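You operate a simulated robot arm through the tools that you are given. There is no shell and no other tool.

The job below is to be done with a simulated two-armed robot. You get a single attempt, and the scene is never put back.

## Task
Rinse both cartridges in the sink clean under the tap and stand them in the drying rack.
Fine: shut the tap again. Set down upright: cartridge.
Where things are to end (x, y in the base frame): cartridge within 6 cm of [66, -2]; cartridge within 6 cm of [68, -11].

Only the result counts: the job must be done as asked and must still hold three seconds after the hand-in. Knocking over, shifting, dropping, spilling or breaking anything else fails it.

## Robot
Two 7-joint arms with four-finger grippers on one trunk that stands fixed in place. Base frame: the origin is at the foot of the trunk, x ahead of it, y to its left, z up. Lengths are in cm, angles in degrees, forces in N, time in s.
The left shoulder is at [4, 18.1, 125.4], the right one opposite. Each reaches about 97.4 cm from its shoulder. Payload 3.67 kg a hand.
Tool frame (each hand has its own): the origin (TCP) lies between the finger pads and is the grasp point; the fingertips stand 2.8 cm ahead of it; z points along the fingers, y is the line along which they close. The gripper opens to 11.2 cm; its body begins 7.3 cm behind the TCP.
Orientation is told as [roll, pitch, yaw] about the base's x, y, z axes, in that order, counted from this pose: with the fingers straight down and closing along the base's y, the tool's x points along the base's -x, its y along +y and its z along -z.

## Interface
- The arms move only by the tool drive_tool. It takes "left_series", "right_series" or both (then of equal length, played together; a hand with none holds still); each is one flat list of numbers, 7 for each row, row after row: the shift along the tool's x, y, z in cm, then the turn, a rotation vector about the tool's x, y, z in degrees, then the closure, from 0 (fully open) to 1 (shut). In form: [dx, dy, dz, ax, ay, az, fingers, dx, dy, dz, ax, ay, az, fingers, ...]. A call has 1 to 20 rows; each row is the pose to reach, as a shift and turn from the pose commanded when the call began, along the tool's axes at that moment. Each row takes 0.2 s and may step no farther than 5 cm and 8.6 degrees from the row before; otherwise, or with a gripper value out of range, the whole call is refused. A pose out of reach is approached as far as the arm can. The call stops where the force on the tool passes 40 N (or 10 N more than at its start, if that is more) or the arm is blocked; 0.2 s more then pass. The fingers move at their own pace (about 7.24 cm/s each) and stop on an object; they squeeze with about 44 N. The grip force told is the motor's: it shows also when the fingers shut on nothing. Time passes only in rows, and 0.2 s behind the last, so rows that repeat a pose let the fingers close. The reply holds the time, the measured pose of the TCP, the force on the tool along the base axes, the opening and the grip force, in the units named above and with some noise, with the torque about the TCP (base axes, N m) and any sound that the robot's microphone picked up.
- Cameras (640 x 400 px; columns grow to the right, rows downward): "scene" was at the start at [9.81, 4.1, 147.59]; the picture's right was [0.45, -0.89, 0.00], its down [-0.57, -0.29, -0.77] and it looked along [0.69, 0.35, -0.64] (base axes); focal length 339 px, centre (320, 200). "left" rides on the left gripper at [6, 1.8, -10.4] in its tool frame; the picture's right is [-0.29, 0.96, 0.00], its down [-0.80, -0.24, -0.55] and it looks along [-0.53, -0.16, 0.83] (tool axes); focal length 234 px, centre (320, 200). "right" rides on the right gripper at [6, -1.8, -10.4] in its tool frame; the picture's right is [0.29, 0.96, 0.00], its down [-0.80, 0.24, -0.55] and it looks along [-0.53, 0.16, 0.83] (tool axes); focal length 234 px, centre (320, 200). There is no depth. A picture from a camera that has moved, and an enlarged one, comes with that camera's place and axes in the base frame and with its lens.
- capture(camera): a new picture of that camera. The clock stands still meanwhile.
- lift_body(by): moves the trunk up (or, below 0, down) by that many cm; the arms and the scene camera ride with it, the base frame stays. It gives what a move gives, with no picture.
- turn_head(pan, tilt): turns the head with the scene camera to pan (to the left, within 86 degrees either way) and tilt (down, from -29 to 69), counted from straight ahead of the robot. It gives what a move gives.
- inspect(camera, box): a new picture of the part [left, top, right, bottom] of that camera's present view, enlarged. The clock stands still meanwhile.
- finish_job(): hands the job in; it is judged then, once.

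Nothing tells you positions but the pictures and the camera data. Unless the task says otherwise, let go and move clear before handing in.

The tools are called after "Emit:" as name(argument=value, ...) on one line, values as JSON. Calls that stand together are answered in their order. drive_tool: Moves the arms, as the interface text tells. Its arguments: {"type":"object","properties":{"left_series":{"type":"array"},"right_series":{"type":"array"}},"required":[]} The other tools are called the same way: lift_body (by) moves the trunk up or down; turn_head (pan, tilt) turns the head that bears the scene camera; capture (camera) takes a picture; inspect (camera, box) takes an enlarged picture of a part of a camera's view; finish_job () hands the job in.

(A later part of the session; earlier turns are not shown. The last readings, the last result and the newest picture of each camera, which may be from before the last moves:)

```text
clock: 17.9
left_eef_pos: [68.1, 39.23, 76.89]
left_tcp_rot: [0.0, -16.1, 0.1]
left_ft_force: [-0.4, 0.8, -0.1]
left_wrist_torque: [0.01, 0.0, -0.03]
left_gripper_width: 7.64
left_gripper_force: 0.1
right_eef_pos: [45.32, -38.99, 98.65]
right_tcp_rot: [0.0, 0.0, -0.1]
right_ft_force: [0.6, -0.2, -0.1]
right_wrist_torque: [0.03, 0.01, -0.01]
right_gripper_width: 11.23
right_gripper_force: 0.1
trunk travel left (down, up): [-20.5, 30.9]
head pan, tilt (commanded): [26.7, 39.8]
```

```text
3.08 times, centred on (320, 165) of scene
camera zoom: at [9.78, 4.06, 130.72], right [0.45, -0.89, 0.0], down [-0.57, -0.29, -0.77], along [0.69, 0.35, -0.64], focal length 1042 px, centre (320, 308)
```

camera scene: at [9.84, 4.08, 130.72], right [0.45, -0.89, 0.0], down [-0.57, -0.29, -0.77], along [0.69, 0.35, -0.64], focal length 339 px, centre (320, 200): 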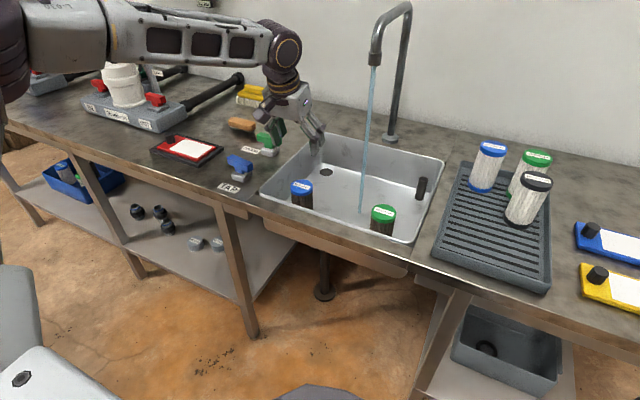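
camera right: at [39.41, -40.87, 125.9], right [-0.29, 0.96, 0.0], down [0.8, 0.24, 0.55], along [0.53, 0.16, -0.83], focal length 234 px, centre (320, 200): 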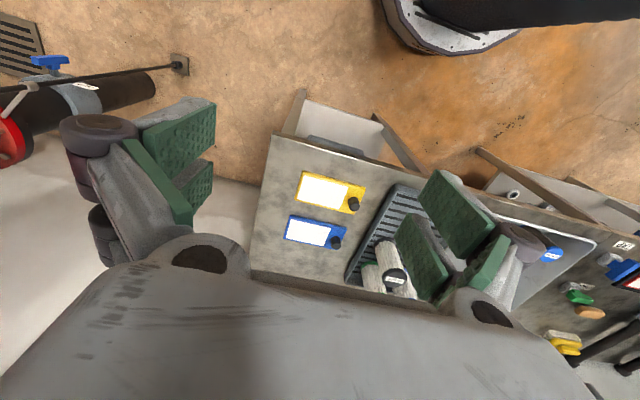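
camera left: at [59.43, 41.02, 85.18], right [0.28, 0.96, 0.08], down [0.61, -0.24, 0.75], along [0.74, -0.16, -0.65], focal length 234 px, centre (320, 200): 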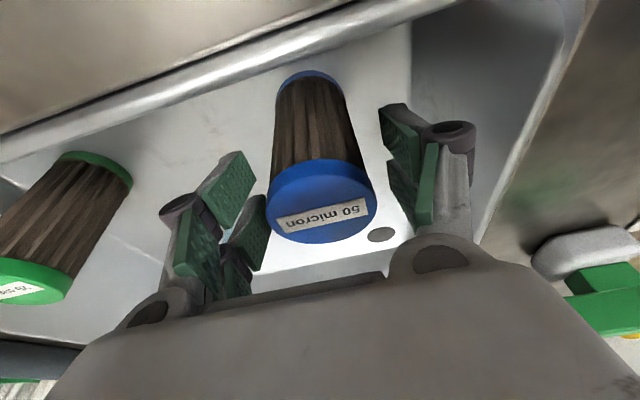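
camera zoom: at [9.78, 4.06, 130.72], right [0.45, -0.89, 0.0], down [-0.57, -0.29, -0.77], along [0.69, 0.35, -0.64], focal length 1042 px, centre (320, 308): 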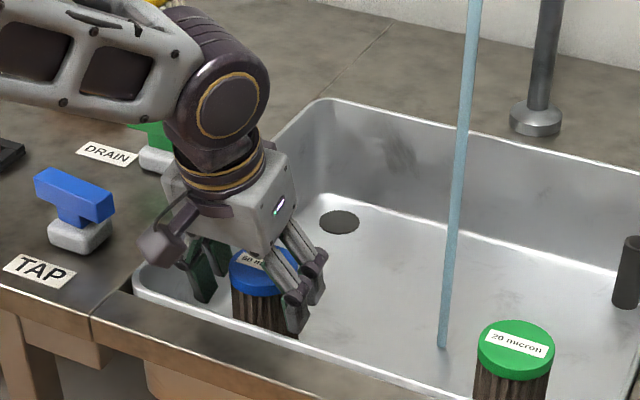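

The cap is centred between the pads. I will close on it and lift a little.

Emit:
drive_tool(left_series=[0, 0, 0, 0, 0, 0, 1, 0, 0, 0, 0, 0, 0, 1, 0, 0, 0, 0, 0, 0, 1, 0, 0, 0, 0, 0, 0, 1])

Emit:
capture(camera="left")

```text
clock: 18.9
left_eef_pos: [68.13, 39.22, 76.93]
left_tcp_rot: [-0.1, -15.9, 0.0]
left_ft_force: [0.2, 0.3, 1.4]
left_wrist_torque: [-0.01, 0.0, 0.03]
left_gripper_width: 5.8
left_gripper_force: 44.3
right_eef_pos: [45.37, -38.91, 98.69]
right_tcp_rot: [0.1, 0.0, 0.0]
right_ft_force: [0.1, 0.7, -0.3]
right_wrist_torque: [-0.03, 0.01, 0.03]
right_gripper_width: 11.19
right_gripper_force: 0.1
trunk travel left (down, up): [-20.5, 30.9]
head pan, tilt (commanded): [26.7, 39.8]
```

```text
taken
camera left: at [59.44, 41.04, 85.16], right [0.28, 0.96, 0.08], down [0.61, -0.24, 0.75], along [0.74, -0.16, -0.65], focal length 234 px, centre (320, 200)
```

left: 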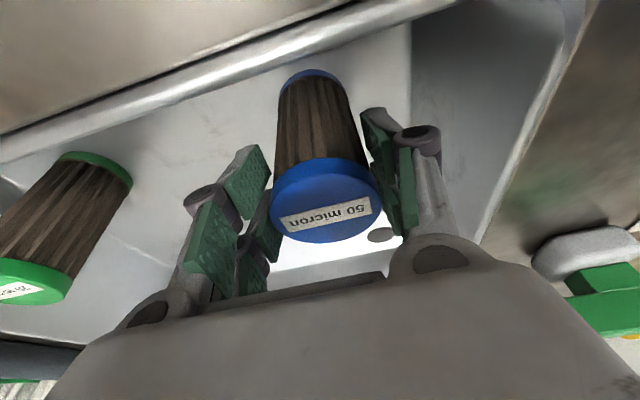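

Gripped at 5.8 cm width. I will lift it straight up above the sink rim.

Emit:
drive_tool(left_series=[-0.83, 0, -2.88, 0, 0, 0, 1, -1.8, 0, -6.2, 0, 0, 0, 1, -2.9, 0, -10, 0, 0, 0, 1, -4.14, 0, -14.4, 0, 0, 0, 1])

Emit:
capture(camera="scene")

Emit:
capture(camera="left")

```text
clock: 19.9
left_eef_pos: [68.04, 39.05, 92.1]
left_tcp_rot: [-0.1, -16.0, 0.0]
left_ft_force: [-0.1, -0.6, -1.3]
left_wrist_torque: [0.02, -0.04, 0.02]
left_gripper_width: 5.77
left_gripper_force: 44.0
right_eef_pos: [45.3, -38.96, 98.61]
right_tcp_rot: [0.0, 0.0, 0.1]
right_ft_force: [-0.2, 0.2, 0.3]
right_wrist_torque: [0.03, -0.02, -0.04]
right_gripper_width: 11.2
right_gripper_force: 0.0
trunk travel left (down, up): [-20.5, 30.9]
head pan, tilt (commanded): [26.7, 39.8]
```

```text
taken
camera scene: at [9.73, 4.03, 130.73], right [0.45, -0.89, 0.0], down [-0.57, -0.29, -0.77], along [0.69, 0.35, -0.64], focal length 339 px, centre (320, 200)
```

scene: 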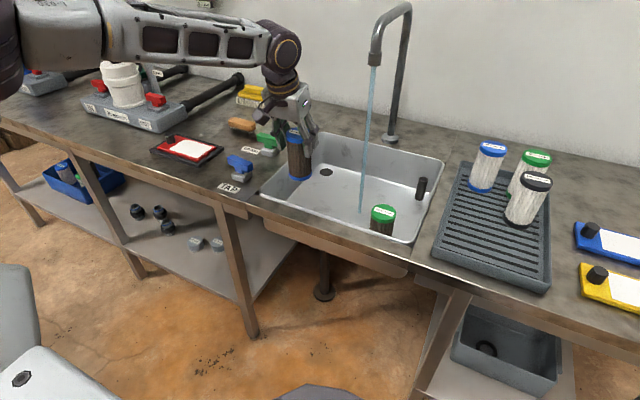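

```text
taken
camera left: at [59.36, 40.94, 100.32], right [0.28, 0.96, 0.08], down [0.61, -0.24, 0.75], along [0.74, -0.16, -0.65], focal length 234 px, centre (320, 200)
```

left: 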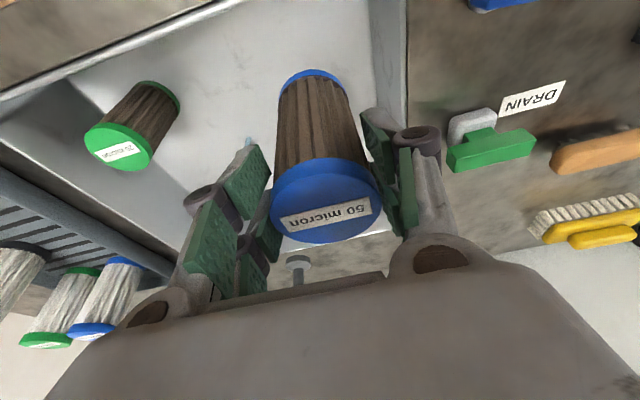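

The blue-capped cartridge is up and still dark. I will carry it to the stream at [77.4, 26.1], tipping it so that the water strikes the pleated body and not the hand.

Emit:
drive_tool(left_series=[-0.94, -2.16, 0.63, 0, -7.3, 0, 1, -1.88, -4.32, 1.27, 0, -14.6, 0, 1, -2.82, -6.48, 1.9, 0, -22, 0, 1, -3.75, -8.63, 2.53, 0, -29.3, 0, 1, -4.69, -10.8, 3.17, 0, -36.6, 0, 1, -5.63, -12.95, 3.8, 0, -44, 0, 1])

Emit:
capture(camera="scene")

Emit:
capture(camera="left")

Emit:
inspect(camera="scene", box=[280, 40, 440, 200])

```text
clock: 21.3
left_eef_pos: [74.79, 26.32, 89.88]
left_tcp_rot: [-0.2, -60.1, 0.2]
left_ft_force: [0.0, 0.2, -1.8]
left_wrist_torque: [-0.02, 0.06, 0.0]
left_gripper_width: 5.8
left_gripper_force: 43.7
right_eef_pos: [45.45, -38.91, 98.51]
right_tcp_rot: [0.0, 0.1, 0.1]
right_ft_force: [0.4, -1.3, -0.1]
right_wrist_torque: [0.03, -0.01, 0.0]
right_gripper_width: 11.22
right_gripper_force: 0.1
trunk travel left (down, up): [-20.5, 30.9]
head pan, tilt (commanded): [26.7, 39.8]
```

```text
taken
camera scene: at [9.89, 4.09, 130.71], right [0.45, -0.89, 0.0], down [-0.57, -0.29, -0.77], along [0.69, 0.35, -0.64], focal length 339 px, centre (320, 200)
```

scene: 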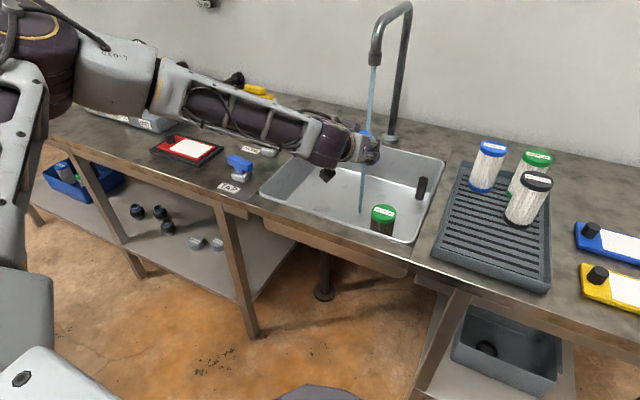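

```text
taken
camera left: at [62.76, 27.97, 89.79], right [0.14, 0.96, 0.25], down [-0.08, -0.24, 0.97], along [0.99, -0.16, 0.04], focal length 234 px, centre (320, 200)
```

left: 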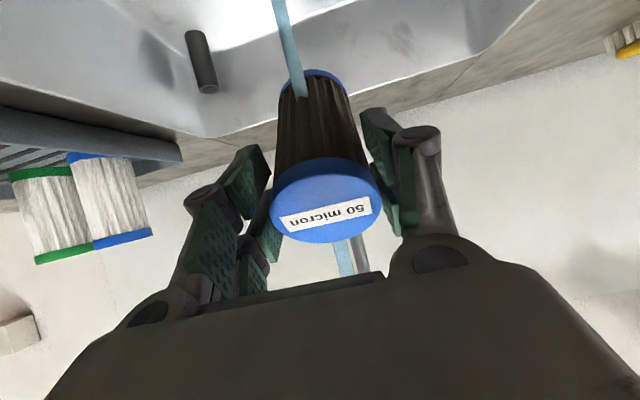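

```text
2.50 times, centred on (360, 120) of scene
camera zoom: at [9.89, 4.09, 130.71], right [0.45, -0.89, 0.0], down [-0.57, -0.29, -0.77], along [0.69, 0.35, -0.64], focal length 847 px, centre (220, 400)
```

zoom: 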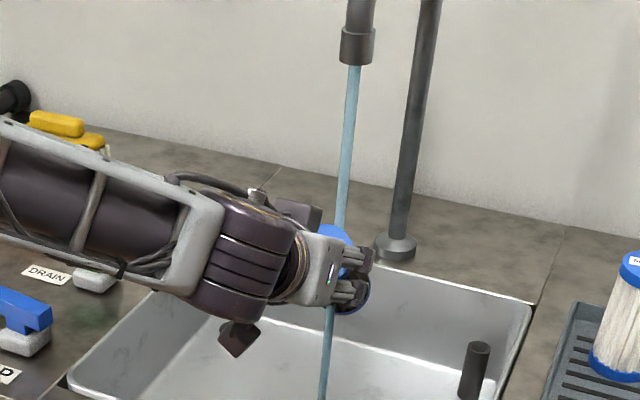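

The stream is hitting the tilted body a little off its axis. I will shift about 0.8 cm to the right, hold there, and watch whether the colour changes.

Emit:
drive_tool(left_series=[0, -0.8, 0, 0, 0, 0, 1, 0, -0.8, 0, 0, 0, 0, 1, 0, -0.8, 0, 0, 0, 0, 1, 0, -0.8, 0, 0, 0, 0, 1, 0, -0.8, 0, 0, 0, 0, 1, 0, -0.8, 0, 0, 0, 0, 1, 0, -0.8, 0, 0, 0, 0, 1, 0, -0.8, 0, 0, 0, 0, 1])

Emit:
capture(camera="left")

Emit:
inspect(camera="scene", box=[320, 60, 420, 180])

```text
clock: 23.1
left_eef_pos: [74.7, 25.5, 90.01]
left_tcp_rot: [0.0, -60.0, 0.2]
left_ft_force: [-0.1, 0.2, -1.8]
left_wrist_torque: [0.0, 0.06, -0.02]
left_gripper_width: 5.79
left_gripper_force: 44.4
right_eef_pos: [45.32, -38.74, 98.61]
right_tcp_rot: [0.0, 0.0, 0.0]
right_ft_force: [-0.2, -0.6, 0.1]
right_wrist_torque: [-0.01, 0.0, -0.01]
right_gripper_width: 11.19
right_gripper_force: 0.1
trunk travel left (down, up): [-20.5, 30.9]
head pan, tilt (commanded): [26.7, 39.8]
```

```text
taken
camera left: at [62.66, 27.23, 89.86], right [0.14, 0.96, 0.25], down [-0.08, -0.24, 0.97], along [0.99, -0.16, 0.04], focal length 234 px, centre (320, 200)
```

left: 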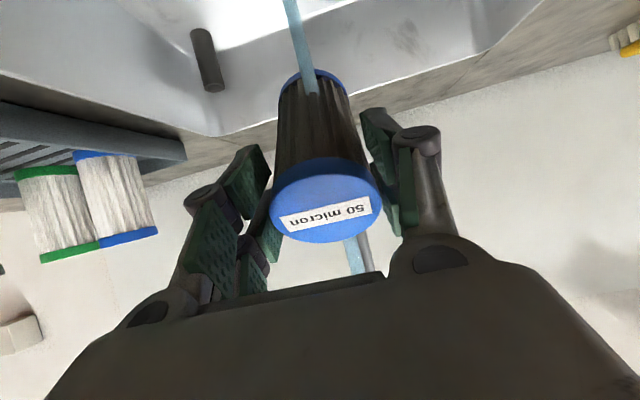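

```text
3.33 times, centred on (370, 120) of scene
camera zoom: at [9.83, 4.09, 130.72], right [0.45, -0.89, 0.0], down [-0.57, -0.29, -0.77], along [0.69, 0.35, -0.64], focal length 1129 px, centre (153, 467)
```

zoom: 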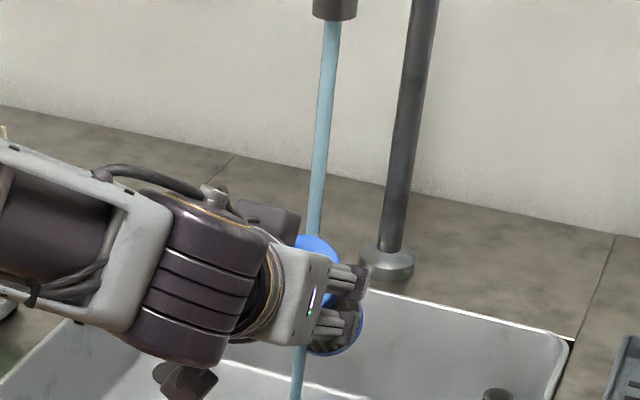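

The stream now strikes the body centrally. I will keep holding it there while I bring the right hand's camera round to watch the upper side.

Emit:
drive_tool(right_series=[-1.6, 3.85, -1.7, 0, 0, -4.75, 0, -3.2, 7.7, -3.4, 0, 0, -9.5, 0, -4.8, 11.55, -5.0, 0, 0, -14.25, 0, -6.35, 15.4, -6.7, 0, 0, -19, 0, -7.9, 19.25, -8.4, 0, 0, -23.75, 0, -9.5, 23.1, -10, 0, 0, -28.5, 0, -11.1, 26.95, -11.7, 0, 0, -33.25, 0, -12.7, 30.8, -13.4, 0, 0, -38, 0])

Emit:
capture(camera="right")

Emit:
capture(camera="left")

```text
clock: 24.9
left_eef_pos: [74.68, 25.59, 89.89]
left_tcp_rot: [-0.2, -60.0, 0.2]
left_ft_force: [1.0, 0.4, -0.9]
left_wrist_torque: [-0.01, 0.06, -0.01]
left_gripper_width: 5.78
left_gripper_force: 43.7
right_eef_pos: [58.36, -7.72, 112.01]
right_tcp_rot: [-0.1, 0.1, 38.0]
right_ft_force: [0.0, 0.7, 0.7]
right_wrist_torque: [-0.06, -0.03, -0.04]
right_gripper_width: 11.22
right_gripper_force: 0.0
trunk travel left (down, up): [-20.5, 30.9]
head pan, tilt (commanded): [26.7, 39.8]
```

```text
taken
camera right: at [54.9, -12.9, 122.59], right [-0.82, 0.58, 0.0], down [0.48, 0.68, 0.55], along [0.32, 0.45, -0.83], focal length 234 px, centre (320, 200)
```

right: 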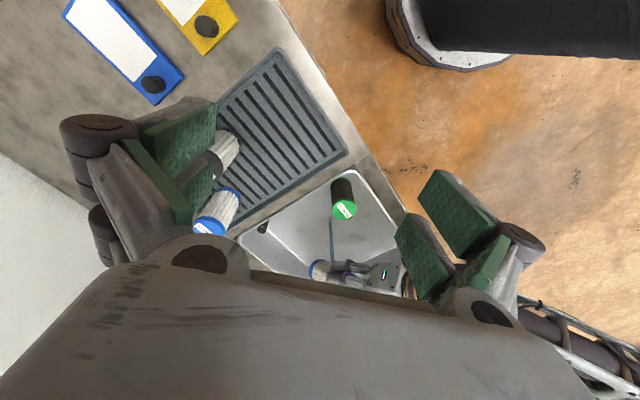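

```text
taken
camera left: at [62.68, 27.38, 89.8], right [0.14, 0.96, 0.25], down [-0.08, -0.24, 0.97], along [0.99, -0.16, 0.04], focal length 234 px, centre (320, 200)
```

left: 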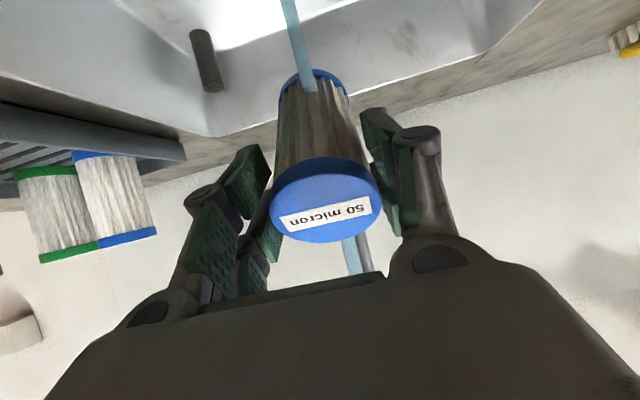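

The body is getting visibly lighter, on its underside too, so the rinsing is working. I will zoom in from the right camera.

Emit:
inspect(camera="right", box=[280, 160, 440, 300])

Emit:
inspect(camera="left", box=[250, 50, 400, 260])

```text
2.86 times, centred on (360, 230) of right
camera zoom: at [54.9, -12.9, 122.59], right [-0.82, 0.58, 0.0], down [0.48, 0.68, 0.55], along [0.32, 0.45, -0.83], focal length 669 px, centre (206, 114)
```

zoom: 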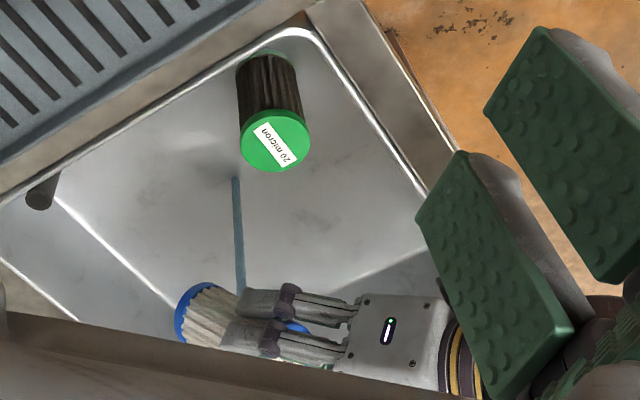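

```text
1.90 times, centred on (325, 155) of left
camera zoom: at [62.68, 27.38, 89.8], right [0.14, 0.96, 0.25], down [-0.08, -0.24, 0.97], along [0.99, -0.16, 0.04], focal length 446 px, centre (310, 286)
```

zoom: 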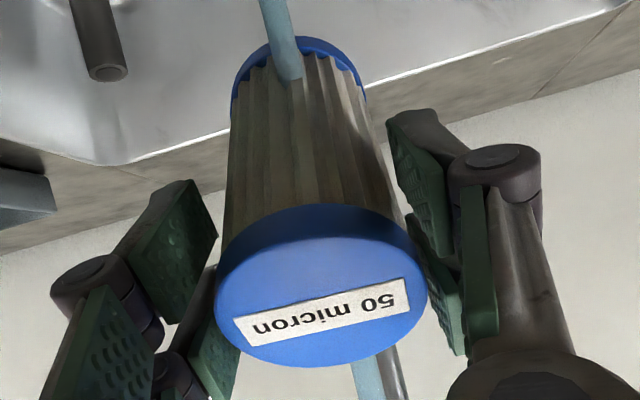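

It is beige now, not yet white like the clean ones. I will keep it under the stream for four more seconds, rolling it gently to either side.

Emit:
drive_tool(left_series=[0, 0, 0, 0, 0, 8, 1, 0, 0, 0, 0, 0, 16, 1, 0, 0, 0, 0, 0, 24, 1, 0, 0, 0, 0, 0, 30, 1, 0, 0, 0, 0, 0, 30, 1, 0, 0, 0, 0, 0, 30, 1, 0, 0, 0, 0, 0, 22, 1, 0, 0, 0, 0, 0, 14, 1, 0, 0, 0, 0, 0, 6, 1, 0, 0, 0, 0, 0, -2, 1, 0, 0, 0, 0, 0, -10, 1, 0, 0, 0, 0, 0, -18, 1, 0, 0, 0, 0, 0, -26, 1, 0, 0, 0, 0, 0, -30, 1, 0, 0, 0, 0, 0, -30, 1, 0, 0, 0, 0, 0, -30, 1, 0, 0, 0, 0, 0, -22, 1, 0, 0, 0, 0, 0, -14, 1, 0, 0, 0, 0, 0, -6, 1, 0, 0, 0, 0, 0, 0, 1])

Emit:
inspect(camera="left", box=[0, 50, 400, 300])

Emit:
inspect(camera="right", box=[180, 130, 400, 300])

```text
clock: 29.1
left_eef_pos: [74.72, 25.42, 89.9]
left_tcp_rot: [0.2, -59.9, -0.1]
left_ft_force: [-0.1, 0.6, -1.9]
left_wrist_torque: [0.02, 0.05, 0.02]
left_gripper_width: 5.79
left_gripper_force: 44.4
right_eef_pos: [58.32, -7.9, 112.06]
right_tcp_rot: [0.0, 0.0, 38.1]
right_ft_force: [0.1, 0.4, -0.1]
right_wrist_torque: [0.0, -0.03, 0.01]
right_gripper_width: 11.22
right_gripper_force: 0.0
trunk travel left (down, up): [-20.5, 30.9]
head pan, tilt (commanded): [26.7, 39.8]
```

```text
1.60 times, centred on (200, 175) of left
camera zoom: at [62.65, 27.27, 89.86], right [0.14, 0.96, 0.25], down [-0.08, -0.24, 0.97], along [0.99, -0.16, 0.04], focal length 375 px, centre (512, 240)
```

zoom: 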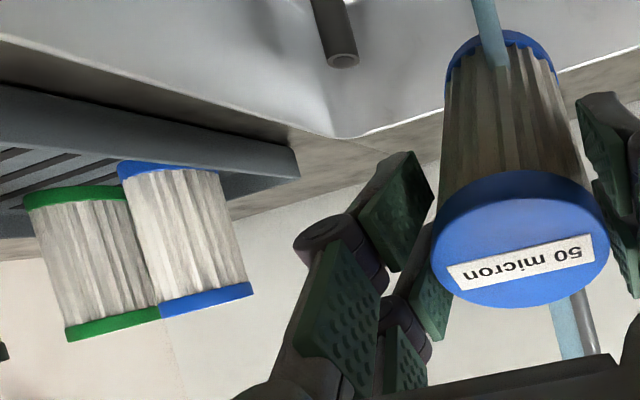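

```text
2.35 times, centred on (290, 215) of right
camera zoom: at [54.88, -13.12, 122.55], right [-0.82, 0.58, 0.0], down [0.48, 0.68, 0.55], along [0.32, 0.45, -0.83], focal length 551 px, centre (391, 165)
```

zoom: 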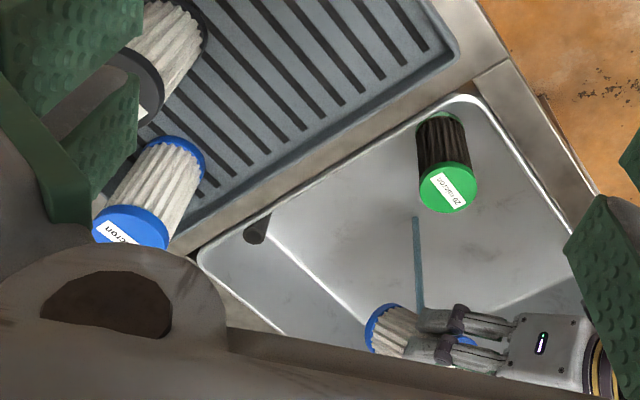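

It now looks close to the clean ones. I will hold it for another three seconds and see whether the shade still changes.

Emit:
drive_tool(left_series=[0, 0, 0, 0, 0, 0, 1, 0, 0, 0, 0, 0, 0, 1, 0, 0, 0, 0, 0, 0, 1, 0, 0, 0, 0, 0, 0, 1, 0, 0, 0, 0, 0, 0, 1, 0, 0, 0, 0, 0, 0, 1, 0, 0, 0, 0, 0, 0, 1, 0, 0, 0, 0, 0, 0, 1, 0, 0, 0, 0, 0, 0, 1, 0, 0, 0, 0, 0, 0, 1, 0, 0, 0, 0, 0, 0, 1, 0, 0, 0, 0, 0, 0, 1, 0, 0, 0, 0, 0, 0, 1, 0, 0, 0, 0, 0, 0, 1, 0, 0, 0, 0, 0, 0, 1])

Emit:
inspect(camera="left", box=[0, 50, 400, 300])

Emit:
inspect(camera="right", box=[180, 130, 400, 300])

Emit:
capture(camera="scene")

```text
clock: 32.3
left_eef_pos: [74.61, 25.53, 89.9]
left_tcp_rot: [-0.2, -60.0, 0.1]
left_ft_force: [0.4, 0.1, -1.7]
left_wrist_torque: [-0.01, 0.02, 0.05]
left_gripper_width: 5.77
left_gripper_force: 43.8
right_eef_pos: [58.5, -8.03, 112.03]
right_tcp_rot: [0.0, 0.0, 38.1]
right_ft_force: [1.0, 0.1, -0.4]
right_wrist_torque: [0.01, -0.04, 0.0]
right_gripper_width: 11.2
right_gripper_force: 0.1
trunk travel left (down, up): [-20.5, 30.9]
head pan, tilt (commanded): [26.7, 39.8]
```

```text
1.60 times, centred on (200, 175) of left
camera zoom: at [62.65, 27.26, 89.87], right [0.14, 0.96, 0.25], down [-0.08, -0.24, 0.97], along [0.99, -0.16, 0.04], focal length 375 px, centre (512, 240)
```

zoom: 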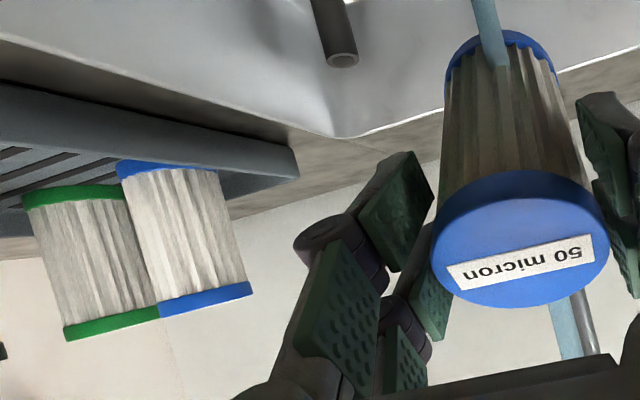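

```text
2.35 times, centred on (290, 215) of right
camera zoom: at [54.87, -13.11, 122.55], right [-0.82, 0.58, 0.0], down [0.48, 0.68, 0.55], along [0.32, 0.45, -0.83], focal length 551 px, centre (391, 165)
```

zoom: 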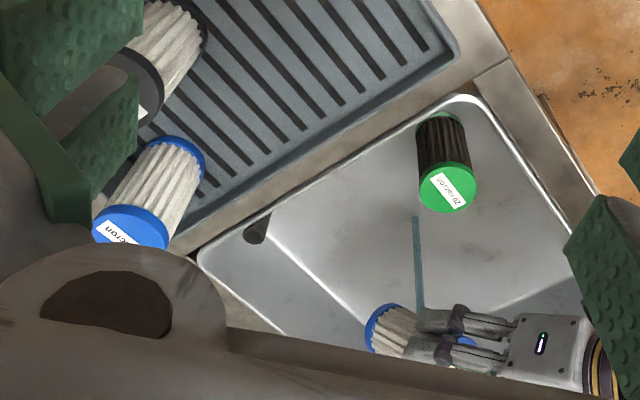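

```text
taken
camera scene: at [9.84, 4.1, 130.72], right [0.45, -0.89, 0.0], down [-0.57, -0.29, -0.77], along [0.69, 0.35, -0.64], focal length 339 px, centre (320, 200)
```

scene: 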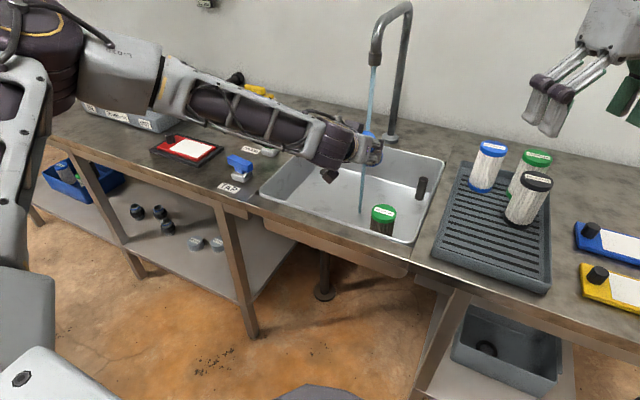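

No further change between the two looks, so the blue-capped cartridge is rinsed. I will move the right hand back out of the way, then raise the cartridge upright above the rim.

Emit:
drive_tool(right_series=[4, 0, -1, 0, 0, 4.75, 0, 8, -2, -2, 0, 0, 9.5, 0, 11.5, -5, -2, 0, 0, 14.25, 0, 15, -8, -2, 0, 0, 19, 0, 18.5, -11, -2, 0, 0, 23.75, 0, 22, -14, -2, 0, 0, 28.5, 0, 25, -17, -2, 0, 0, 33.25, 0, 28, -20, -2, 0, 0, 38, 0])

Emit:
capture(camera="scene")

```text
clock: 34.1
left_eef_pos: [74.69, 25.4, 90.12]
left_tcp_rot: [0.1, -60.1, 0.0]
left_ft_force: [-0.9, -0.6, -1.1]
left_wrist_torque: [0.01, 0.06, 0.03]
left_gripper_width: 5.78
left_gripper_force: 45.2
right_eef_pos: [48.49, -41.18, 114.08]
right_tcp_rot: [0.0, 0.0, 0.0]
right_ft_force: [0.1, -0.4, 0.6]
right_wrist_torque: [0.03, -0.02, -0.02]
right_gripper_width: 11.2
right_gripper_force: 0.2
trunk travel left (down, up): [-20.5, 30.9]
head pan, tilt (commanded): [26.7, 39.8]
```

```text
taken
camera scene: at [9.75, 3.95, 130.73], right [0.45, -0.89, 0.0], down [-0.57, -0.29, -0.77], along [0.69, 0.35, -0.64], focal length 339 px, centre (320, 200)
```

scene: 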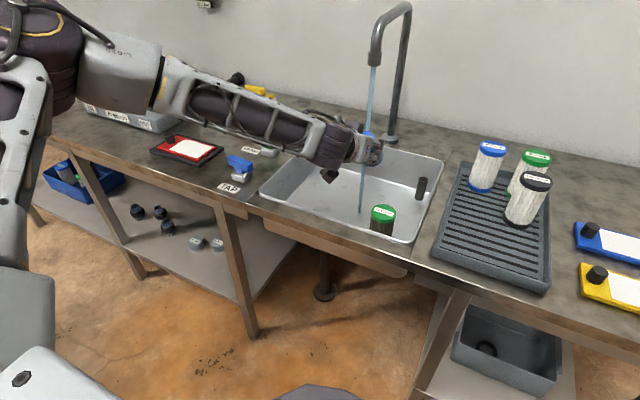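

The right hand is clear. Now I bring the left hand back, upright the cartridge, and raise it to about z = 96 over the sink's front.

Emit:
drive_tool(left_series=[-0.14, -1.2, -1.75, 0, 7.3, 0, 1, -0.28, -2.4, -3.5, 0, 14.6, 0, 1, -0.43, -3.7, -5.27, 0, 22, 0, 1, -0.57, -4.9, -7.0, 0, 29.3, 0, 1, -0.7, -6.1, -8.8, 0, 36.6, 0, 1, -0.85, -7.4, -10.53, 0, 44, 0, 1])

Emit:
capture(camera="scene")

Emit:
capture(camera="left")

```text
clock: 35.5
left_eef_pos: [66.02, 18.17, 95.84]
left_tcp_rot: [0.0, -15.9, 0.0]
left_ft_force: [-0.2, -0.2, -1.8]
left_wrist_torque: [0.01, -0.01, 0.01]
left_gripper_width: 5.8
left_gripper_force: 43.9
right_eef_pos: [48.62, -40.96, 114.1]
right_tcp_rot: [0.0, -0.1, 0.0]
right_ft_force: [-0.1, 0.2, 0.6]
right_wrist_torque: [-0.01, -0.02, 0.0]
right_gripper_width: 11.22
right_gripper_force: 0.1
trunk travel left (down, up): [-20.5, 30.9]
head pan, tilt (commanded): [26.7, 39.8]
```

```text
taken
camera scene: at [9.86, 4.06, 130.71], right [0.45, -0.89, 0.0], down [-0.57, -0.29, -0.77], along [0.69, 0.35, -0.64], focal length 339 px, centre (320, 200)
```

scene: 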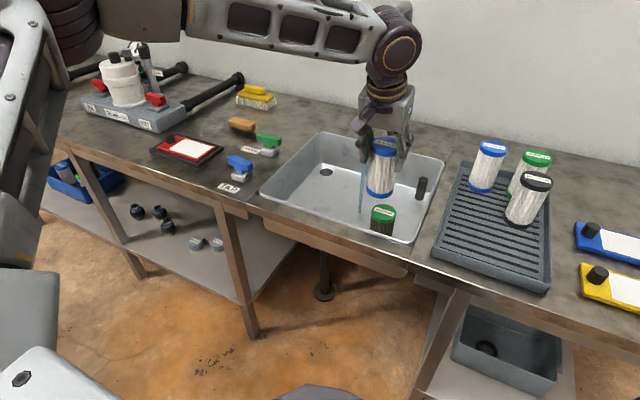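

```text
taken
camera left: at [57.38, 20.04, 104.13], right [0.28, 0.96, 0.08], down [0.61, -0.24, 0.75], along [0.74, -0.16, -0.66], focal length 234 px, centre (320, 200)
```

left: 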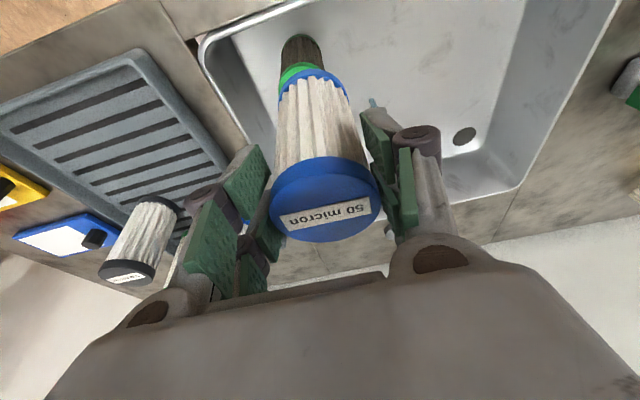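

The rinsed cartridge is white and upright. I will compare it closely with the clean ones and look at the rack.

Emit:
inspect(camera="scene", box=[340, 110, 570, 300])

Emit:
inspect(camera="left", box=[0, 20, 400, 290])

```text
2.11 times, centred on (455, 205) of scene
camera zoom: at [9.86, 4.06, 130.71], right [0.45, -0.89, 0.0], down [-0.57, -0.29, -0.77], along [0.69, 0.35, -0.64], focal length 713 px, centre (36, 190)
```

zoom: 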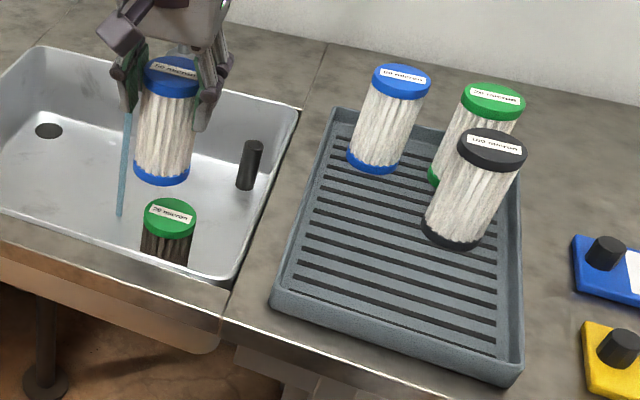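

```text
1.48 times, centred on (200, 155) of left
camera zoom: at [57.38, 20.04, 104.13], right [0.28, 0.96, 0.08], down [0.61, -0.24, 0.75], along [0.74, -0.16, -0.66], focal length 347 px, centre (498, 267)
```

zoom: 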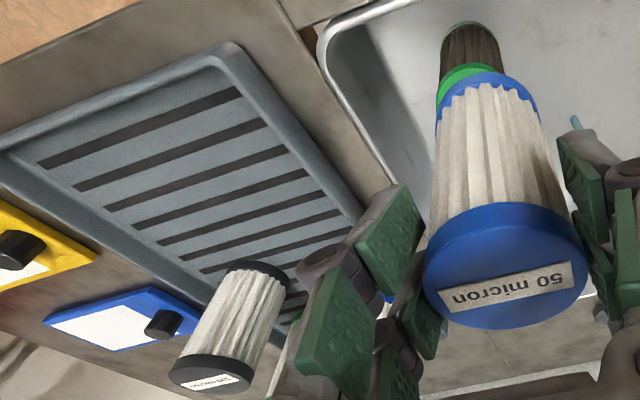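

The cartridge is as white as the clean ones. The rack surface is around z = 80.5 and the black-capped one stands at about [76.7, -9.6]. I will carry the blue one over to above [66.5, -10.5].

Emit:
drive_tool(left_series=[-0.1, -4.1, 0, 0, 0, 0, 1, -0.2, -8.2, 0, 0, 0, 0, 1, -0.3, -12.3, 0, 0, 0, 0, 1, -0.4, -16.4, 0, 0, 0, 0, 1, -0.5, -20.5, 0, 0, 0, 0, 1, -0.5, -24.6, 0, 0, 0, 0, 1, -0.54, -28.7, -0.05, 0, 0, 0, 1])

Emit:
capture(camera="scene")

Emit:
capture(camera="left")

Emit:
capture(camera="right")

```text
clock: 37.1
left_eef_pos: [58.37, 7.24, 97.39]
left_tcp_rot: [-0.2, -16.1, 0.2]
left_ft_force: [0.0, 0.5, -1.8]
left_wrist_torque: [-0.01, -0.01, -0.01]
left_gripper_width: 5.8
left_gripper_force: 44.1
left hand out of reach, approached as far as the arm can: row 2, 3, 4, 5, 6, 7
right_eef_pos: [48.74, -41.08, 114.1]
right_tcp_rot: [0.0, 0.0, 0.1]
right_ft_force: [0.7, 0.2, 0.3]
right_wrist_torque: [0.0, 0.0, -0.01]
right_gripper_width: 11.18
right_gripper_force: 0.0
trunk travel left (down, up): [-20.5, 30.9]
head pan, tilt (commanded): [26.7, 39.8]
```

```text
taken
camera scene: at [9.8, 4.08, 130.72], right [0.45, -0.89, 0.0], down [-0.57, -0.29, -0.77], along [0.69, 0.35, -0.64], focal length 339 px, centre (320, 200)
```

scene: 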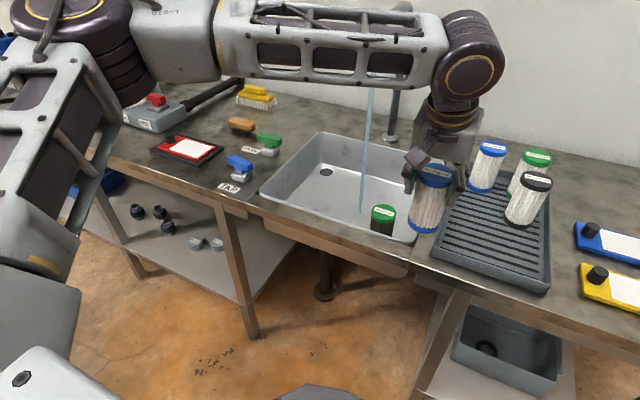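

```text
taken
camera left: at [49.71, 9.08, 105.64], right [0.28, 0.96, 0.08], down [0.61, -0.24, 0.75], along [0.74, -0.16, -0.65], focal length 234 px, centre (320, 200)
```

left: 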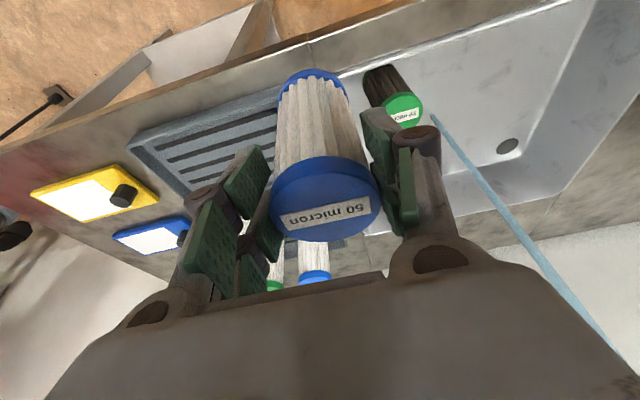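

```text
taken
camera right: at [42.67, -42.9, 124.63], right [-0.29, 0.96, 0.0], down [0.8, 0.24, 0.55], along [0.53, 0.16, -0.83], focal length 234 px, centre (320, 200)
```

right: 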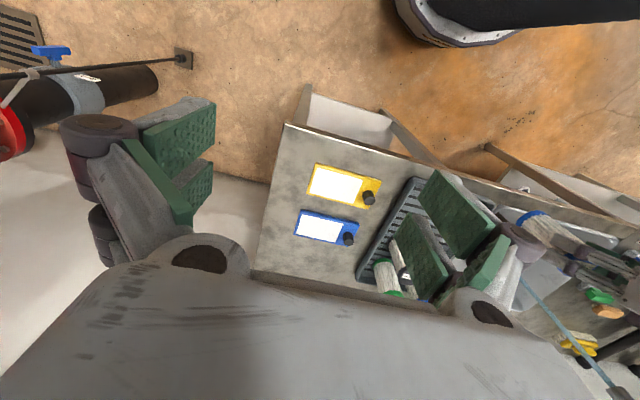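

The left arm runs out of reach going right with this hand heading; it stopped at [58.4, 7.2, 97.4], holding the cartridge safely. I will test whether turning the hand clockwise lets it go farther right.

Emit:
drive_tool(left_series=[0, 0, 0, 2.07, 0, 7.2, 1, 0, 0, 0, 4.15, 0, 14.4, 1, 0, 0, 0, 6.2, 0, 21.6, 1, 0, 0, 0, 8.3, 0, 28.8, 1])

```text
clock: 38.1
left_eef_pos: [58.83, 7.42, 96.5]
left_tcp_rot: [0.0, -16.2, -30.0]
left_ft_force: [-0.4, 0.4, -1.6]
left_wrist_torque: [0.0, 0.01, 0.01]
left_gripper_width: 5.79
left_gripper_force: 44.3
right_eef_pos: [48.57, -41.08, 114.05]
right_tcp_rot: [0.0, 0.1, 0.0]
right_ft_force: [-0.6, 0.2, -0.3]
right_wrist_torque: [-0.01, 0.01, 0.03]
right_gripper_width: 11.21
right_gripper_force: 0.1
trunk travel left (down, up): [-20.5, 30.9]
head pan, tilt (commanded): [26.7, 39.8]
```

Emit:
drive_tool(left_series=[-3.1, -1.6, 0.89, 0, 0, 0, 1, -6.21, -3.2, 1.78, 0, 0, 0, 1])

Emit:
capture(camera="scene")

```text
clock: 38.7
left_eef_pos: [60.04, 5.72, 96.35]
left_tcp_rot: [-0.1, -16.3, -29.9]
left_ft_force: [0.2, -0.6, 0.2]
left_wrist_torque: [-0.01, 0.01, 0.03]
left_gripper_width: 5.76
left_gripper_force: 43.8
left hand out of reach, approached as far as the arm can: row 1, 2
right_eef_pos: [48.53, -40.98, 114.27]
right_tcp_rot: [0.0, 0.0, 0.0]
right_ft_force: [-0.7, -0.1, -0.6]
right_wrist_torque: [0.0, -0.04, -0.03]
right_gripper_width: 11.19
right_gripper_force: 0.0
trunk travel left (down, up): [-20.5, 30.9]
head pan, tilt (commanded): [26.7, 39.8]
```

```text
taken
camera scene: at [9.71, 4.11, 130.73], right [0.45, -0.89, 0.0], down [-0.57, -0.29, -0.77], along [0.69, 0.35, -0.64], focal length 339 px, centre (320, 200)
```

scene: 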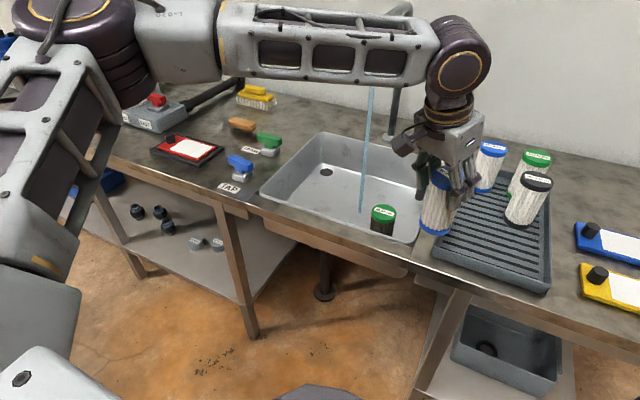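

The limit appears to be on how far inward the wrist can go, so I will test a pose in which the hand points to the right with more tilt, keeping the wrist on the left. First I turn the hand to heading -60°.

Emit:
drive_tool(left_series=[0, 0, 0, 2.07, 0, 7.2, 1, 0, 0, 0, 4.15, 0, 14.4, 1, 0, 0, 0, 6.2, 0, 21.6, 1, 0, 0, 0, 8.3, 0, 28.8, 1])

Emit:
drive_tool(left_series=[0, 0, 0, 0, -7.25, 0, 1, 0, 0, 0, 0, -14.5, 0, 1, 0, 0, 0, 0, -21.75, 0, 1, 0, 0, 0, 0, -29, 0, 1])

```text
clock: 39.7
left_eef_pos: [60.07, 5.52, 96.35]
left_tcp_rot: [0.1, -16.1, -60.2]
left_ft_force: [-0.3, -0.4, -0.3]
left_wrist_torque: [0.0, 0.03, 0.0]
left_gripper_width: 5.8
left_gripper_force: 43.5
right_eef_pos: [48.55, -40.94, 114.07]
right_tcp_rot: [0.0, -0.1, 0.0]
right_ft_force: [0.7, -0.9, 0.4]
right_wrist_torque: [0.04, -0.03, 0.02]
right_gripper_width: 11.18
right_gripper_force: 0.1
trunk travel left (down, up): [-20.5, 30.9]
head pan, tilt (commanded): [26.7, 39.8]
```

```text
clock: 40.7
left_eef_pos: [60.05, 5.57, 96.53]
left_tcp_rot: [-0.1, -45.2, -60.0]
left_ft_force: [-0.3, -0.4, -2.0]
left_wrist_torque: [0.07, -0.01, -0.03]
left_gripper_width: 5.77
left_gripper_force: 44.0
right_eef_pos: [48.6, -40.98, 114.1]
right_tcp_rot: [-0.1, 0.0, 0.0]
right_ft_force: [0.0, 0.7, 0.0]
right_wrist_torque: [-0.02, -0.05, 0.0]
right_gripper_width: 11.21
right_gripper_force: 0.0
trunk travel left (down, up): [-20.5, 30.9]
head pan, tilt (commanded): [26.7, 39.8]
```

Those turns went fine. Now I move to above the rack at [66, -2, 98] in this pose to see whether it is reachable.

Emit:
drive_tool(left_series=[-2.6, 0.46, 1.9, 0, 0, 0, 1, -5.2, 0.9, 3.8, 0, 0, 0, 1, -7.8, 1.37, 5.68, 0, 0, 0, 1])

Emit:
capture(camera="scene")

Emit:
capture(camera="left")

```text
clock: 41.5
left_eef_pos: [65.98, -2.0, 97.86]
left_tcp_rot: [-0.1, -45.1, -59.7]
left_ft_force: [-0.2, 0.7, -2.4]
left_wrist_torque: [0.05, 0.02, -0.02]
left_gripper_width: 5.79
left_gripper_force: 43.3
right_eef_pos: [48.7, -41.11, 114.05]
right_tcp_rot: [0.1, 0.1, 0.0]
right_ft_force: [0.4, 0.4, -0.8]
right_wrist_torque: [0.04, 0.05, 0.02]
right_gripper_width: 11.22
right_gripper_force: 0.0
trunk travel left (down, up): [-20.5, 30.9]
head pan, tilt (commanded): [26.7, 39.8]
```

```text
taken
camera scene: at [9.93, 3.99, 130.71], right [0.45, -0.89, 0.0], down [-0.57, -0.29, -0.77], along [0.69, 0.35, -0.64], focal length 339 px, centre (320, 200)
```

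scene: 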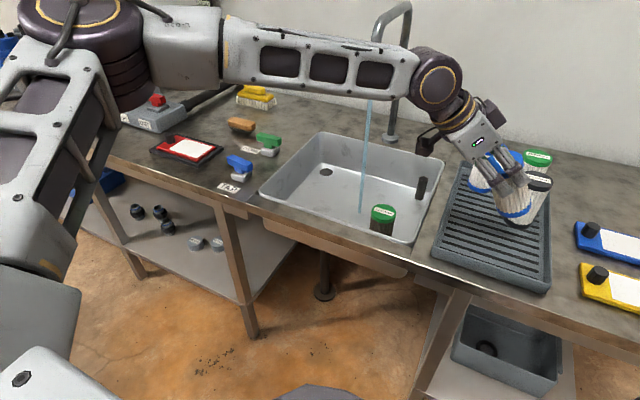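

```text
taken
camera left: at [61.65, 9.02, 100.92], right [0.93, 0.3, 0.2], down [-0.12, -0.27, 0.96], along [0.35, -0.91, -0.21], focal length 234 px, centre (320, 200)
```

left: 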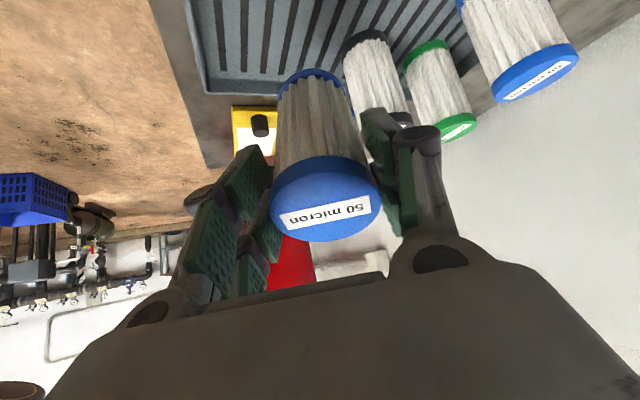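

This pose is reachable: the hand pointing right with a 45° tilt can get to [66, -2]. I will test how far toward [68, -11] it can go, staying high enough to pass over the standing cartridges.

Emit:
drive_tool(left_series=[-2.1, 0, -2.1, 0, 0, 0, 1, -4.24, 0, -4.24, 0, 0, 0, 1, -5.8, -0.7, -2.7, 0, 0, 0, 1, -7.35, -1.38, -1.13, 0, 0, 0, 1])

```text
clock: 42.5
left_eef_pos: [65.26, -3.12, 104.04]
left_tcp_rot: [-0.2, -45.0, -59.8]
left_ft_force: [-0.1, -0.7, -1.0]
left_wrist_torque: [0.02, 0.05, 0.0]
left_gripper_width: 5.75
left_gripper_force: 44.2
left hand out of reach, approached as far as the arm can: row 3, 4
right_eef_pos: [48.58, -41.05, 114.06]
right_tcp_rot: [-0.1, 0.0, 0.0]
right_ft_force: [0.3, 0.6, -1.0]
right_wrist_torque: [0.04, 0.0, 0.05]
right_gripper_width: 11.21
right_gripper_force: 0.0
trunk travel left (down, up): [-20.5, 30.9]
head pan, tilt (commanded): [26.7, 39.8]
```

With 45° tilt the left hand gets to about [65.3, -3.1]. I will try 60° of tilt to see if it can get nearer to the second target spot.

Emit:
drive_tool(left_series=[0, 0, 0, 0, -7.5, 0, 1, 0, 0, 0, 0, -15, 0, 1])

Emit:
drive_tool(left_series=[-1.2, 0.2, 2.05, 0, 0, 0, 1, -2.37, 0.42, 4.11, 0, 0, 0, 1])

```text
clock: 43.1
left_eef_pos: [65.09, -3.02, 104.05]
left_tcp_rot: [0.0, -60.2, -59.7]
left_ft_force: [0.2, 0.5, -2.0]
left_wrist_torque: [0.04, 0.02, 0.0]
left_gripper_width: 5.77
left_gripper_force: 44.6
right_eef_pos: [48.58, -40.92, 114.16]
right_tcp_rot: [0.0, 0.1, 0.0]
right_ft_force: [0.1, -0.5, -0.4]
right_wrist_torque: [0.03, 0.0, 0.02]
right_gripper_width: 11.19
right_gripper_force: 0.1
trunk travel left (down, up): [-20.5, 30.9]
head pan, tilt (commanded): [26.7, 39.8]
```

```text
clock: 43.7
left_eef_pos: [67.0, -5.55, 104.03]
left_tcp_rot: [-0.2, -60.1, -59.8]
left_ft_force: [-0.1, 0.2, -2.1]
left_wrist_torque: [0.07, 0.04, 0.01]
left_gripper_width: 5.79
left_gripper_force: 44.1
left hand out of reach, approached as far as the arm can: row 2
right_eef_pos: [48.7, -41.05, 114.15]
right_tcp_rot: [0.1, 0.0, 0.0]
right_ft_force: [0.3, 0.2, -0.8]
right_wrist_torque: [-0.02, -0.01, 0.01]
right_gripper_width: 11.18
right_gripper_force: 0.0
trunk travel left (down, up): [-20.5, 30.9]
head pan, tilt (commanded): [26.7, 39.8]
```

The left hand can only get to about [67, -5.5], too marginal for the second spot. So the plan is: set the blue one down in the sink, regrasp it with a 45° tilt, stand it on the rack near [66, -2], and let the right arm shift it on to [68, -10.5]. First I bring it back over the sink.

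Emit:
drive_tool(left_series=[1.45, 1.48, -2.52, 0, 7.33, 0, 1, 2.9, 2.97, -5.03, 0, 14.67, 0, 1, 4.35, 4.45, -7.55, 0, 22, 0, 1, 5.8, 5.93, -10.07, 0, 29.33, 0, 1, 7.25, 7.42, -12.58, 0, 36.67, 0, 1, 8.7, 8.9, -15.1, 0, 44, 0, 1])

```text
clock: 45.1
left_eef_pos: [65.74, 14.18, 104.09]
left_tcp_rot: [-0.1, -16.0, -59.9]
left_ft_force: [-0.3, 0.4, -1.6]
left_wrist_torque: [0.0, 0.0, 0.03]
left_gripper_width: 5.78
left_gripper_force: 44.3
right_eef_pos: [48.65, -40.98, 114.17]
right_tcp_rot: [0.0, 0.0, 0.0]
right_ft_force: [-0.6, 0.5, -0.1]
right_wrist_torque: [0.0, -0.02, 0.03]
right_gripper_width: 11.19
right_gripper_force: 0.1
trunk travel left (down, up): [-20.5, 30.9]
head pan, tilt (commanded): [26.7, 39.8]
```

Emit:
drive_tool(left_series=[1.78, 1.5, 1.06, -2.07, 0, -7.2, 1, 3.55, 3.01, 2.12, -4.14, 0, -14.4, 1, 5.33, 4.51, 3.19, -6.21, 0, -21.6, 1, 7.1, 6.02, 4.25, -8.28, 0, -28.8, 1, 8.88, 7.52, 5.31, -10.35, 0, -36.0, 1, 10.66, 9.02, 6.38, -12.42, 0, -43.2, 1, 12.43, 10.53, 7.44, -14.49, 0, -50.4, 1, 14.21, 12.03, 8.5, -16.56, 0, -57.66, 1])

Emit:
capture(camera="scene")

Emit:
capture(camera="left")

```text
clock: 46.9
left_eef_pos: [70.85, 29.75, 91.81]
left_tcp_rot: [-0.1, -16.0, 0.3]
left_ft_force: [-0.2, 0.0, -1.8]
left_wrist_torque: [-0.03, 0.01, 0.0]
left_gripper_width: 5.78
left_gripper_force: 44.3
right_eef_pos: [48.67, -40.98, 114.12]
right_tcp_rot: [-0.1, 0.0, 0.0]
right_ft_force: [-0.1, 0.3, -0.8]
right_wrist_torque: [-0.05, 0.01, 0.02]
right_gripper_width: 11.2
right_gripper_force: 0.0
trunk travel left (down, up): [-20.5, 30.9]
head pan, tilt (commanded): [26.7, 39.8]
```

```text
taken
camera scene: at [9.87, 4.12, 130.71], right [0.45, -0.89, 0.0], down [-0.57, -0.29, -0.77], along [0.69, 0.35, -0.64], focal length 339 px, centre (320, 200)
```

scene: 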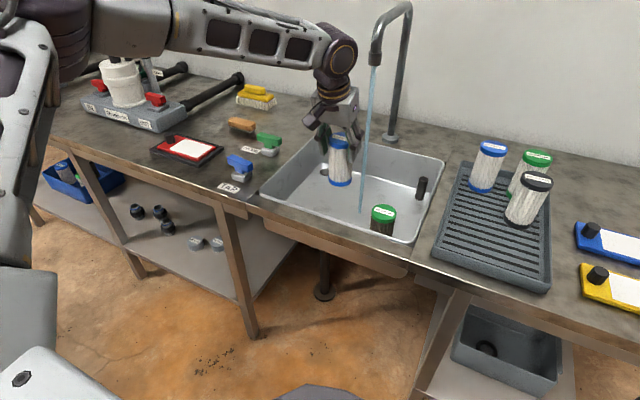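

```text
taken
camera left: at [62.22, 31.48, 100.07], right [0.27, 0.96, 0.08], down [0.62, -0.24, 0.75], along [0.74, -0.16, -0.65], focal length 234 px, centre (320, 200)
```

left: 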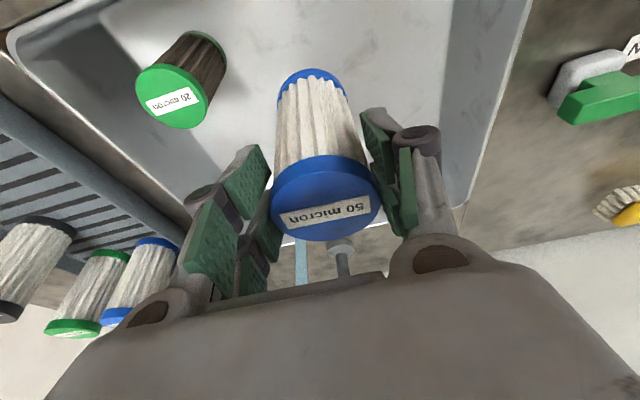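

The blue cartridge hangs above [70.8, 29.8]. I will lower it towards the sink floor, slowing at the end.

Emit:
drive_tool(left_series=[1.1, 0, 3.8, 0, 0, 0, 1, 2.2, 0, 7.6, 0, 0, 0, 1, 3.2, 0, 11.2, 0, 0, 0, 1, 3.95, 0, 13.74, 0, 0, 0, 1, 4.0, 0, 13.95, 0, 0, 0, 1])

Emit:
capture(camera="left")

```text
clock: 48.1
left_eef_pos: [70.67, 29.66, 77.36]
left_tcp_rot: [-0.1, -16.0, 0.1]
left_ft_force: [0.1, -0.6, -2.1]
left_wrist_torque: [0.01, 0.0, -0.03]
left_gripper_width: 5.76
left_gripper_force: 44.4
right_eef_pos: [48.75, -41.02, 114.17]
right_tcp_rot: [-0.1, 0.0, 0.1]
right_ft_force: [-0.7, -0.9, -0.5]
right_wrist_torque: [0.02, 0.02, 0.03]
right_gripper_width: 11.21
right_gripper_force: 0.0
trunk travel left (down, up): [-20.5, 30.9]
head pan, tilt (commanded): [26.7, 39.8]
```

```text
taken
camera left: at [61.99, 31.52, 85.57], right [0.28, 0.96, 0.08], down [0.61, -0.24, 0.75], along [0.74, -0.16, -0.65], focal length 234 px, centre (320, 200)
```

left: 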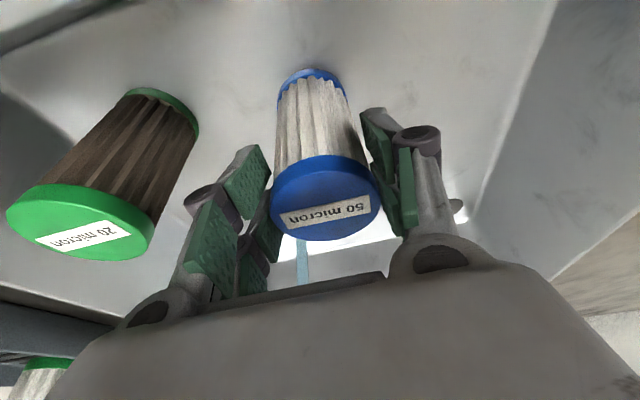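

Emit:
drive_tool(left_series=[0.04, 0, 0.14, 0, 0, 0, 1, 0.08, 0, 0.29, 0, 0, 0, 1, 0.12, 0, 0.42, 0, 0, 0, 1])

```text
clock: 48.9
left_eef_pos: [70.69, 29.71, 77.11]
left_tcp_rot: [-0.1, -16.2, 0.1]
left_ft_force: [-1.8, -1.1, 8.3]
left_wrist_torque: [0.19, 0.15, 0.02]
left_gripper_width: 5.8
left_gripper_force: 44.0
right_eef_pos: [48.48, -41.11, 114.08]
right_tcp_rot: [0.1, 0.0, 0.0]
right_ft_force: [-0.2, 0.4, -0.1]
right_wrist_torque: [0.0, -0.03, -0.01]
right_gripper_width: 11.21
right_gripper_force: 0.0
trunk travel left (down, up): [-20.5, 30.9]
head pan, tilt (commanded): [26.7, 39.8]
```

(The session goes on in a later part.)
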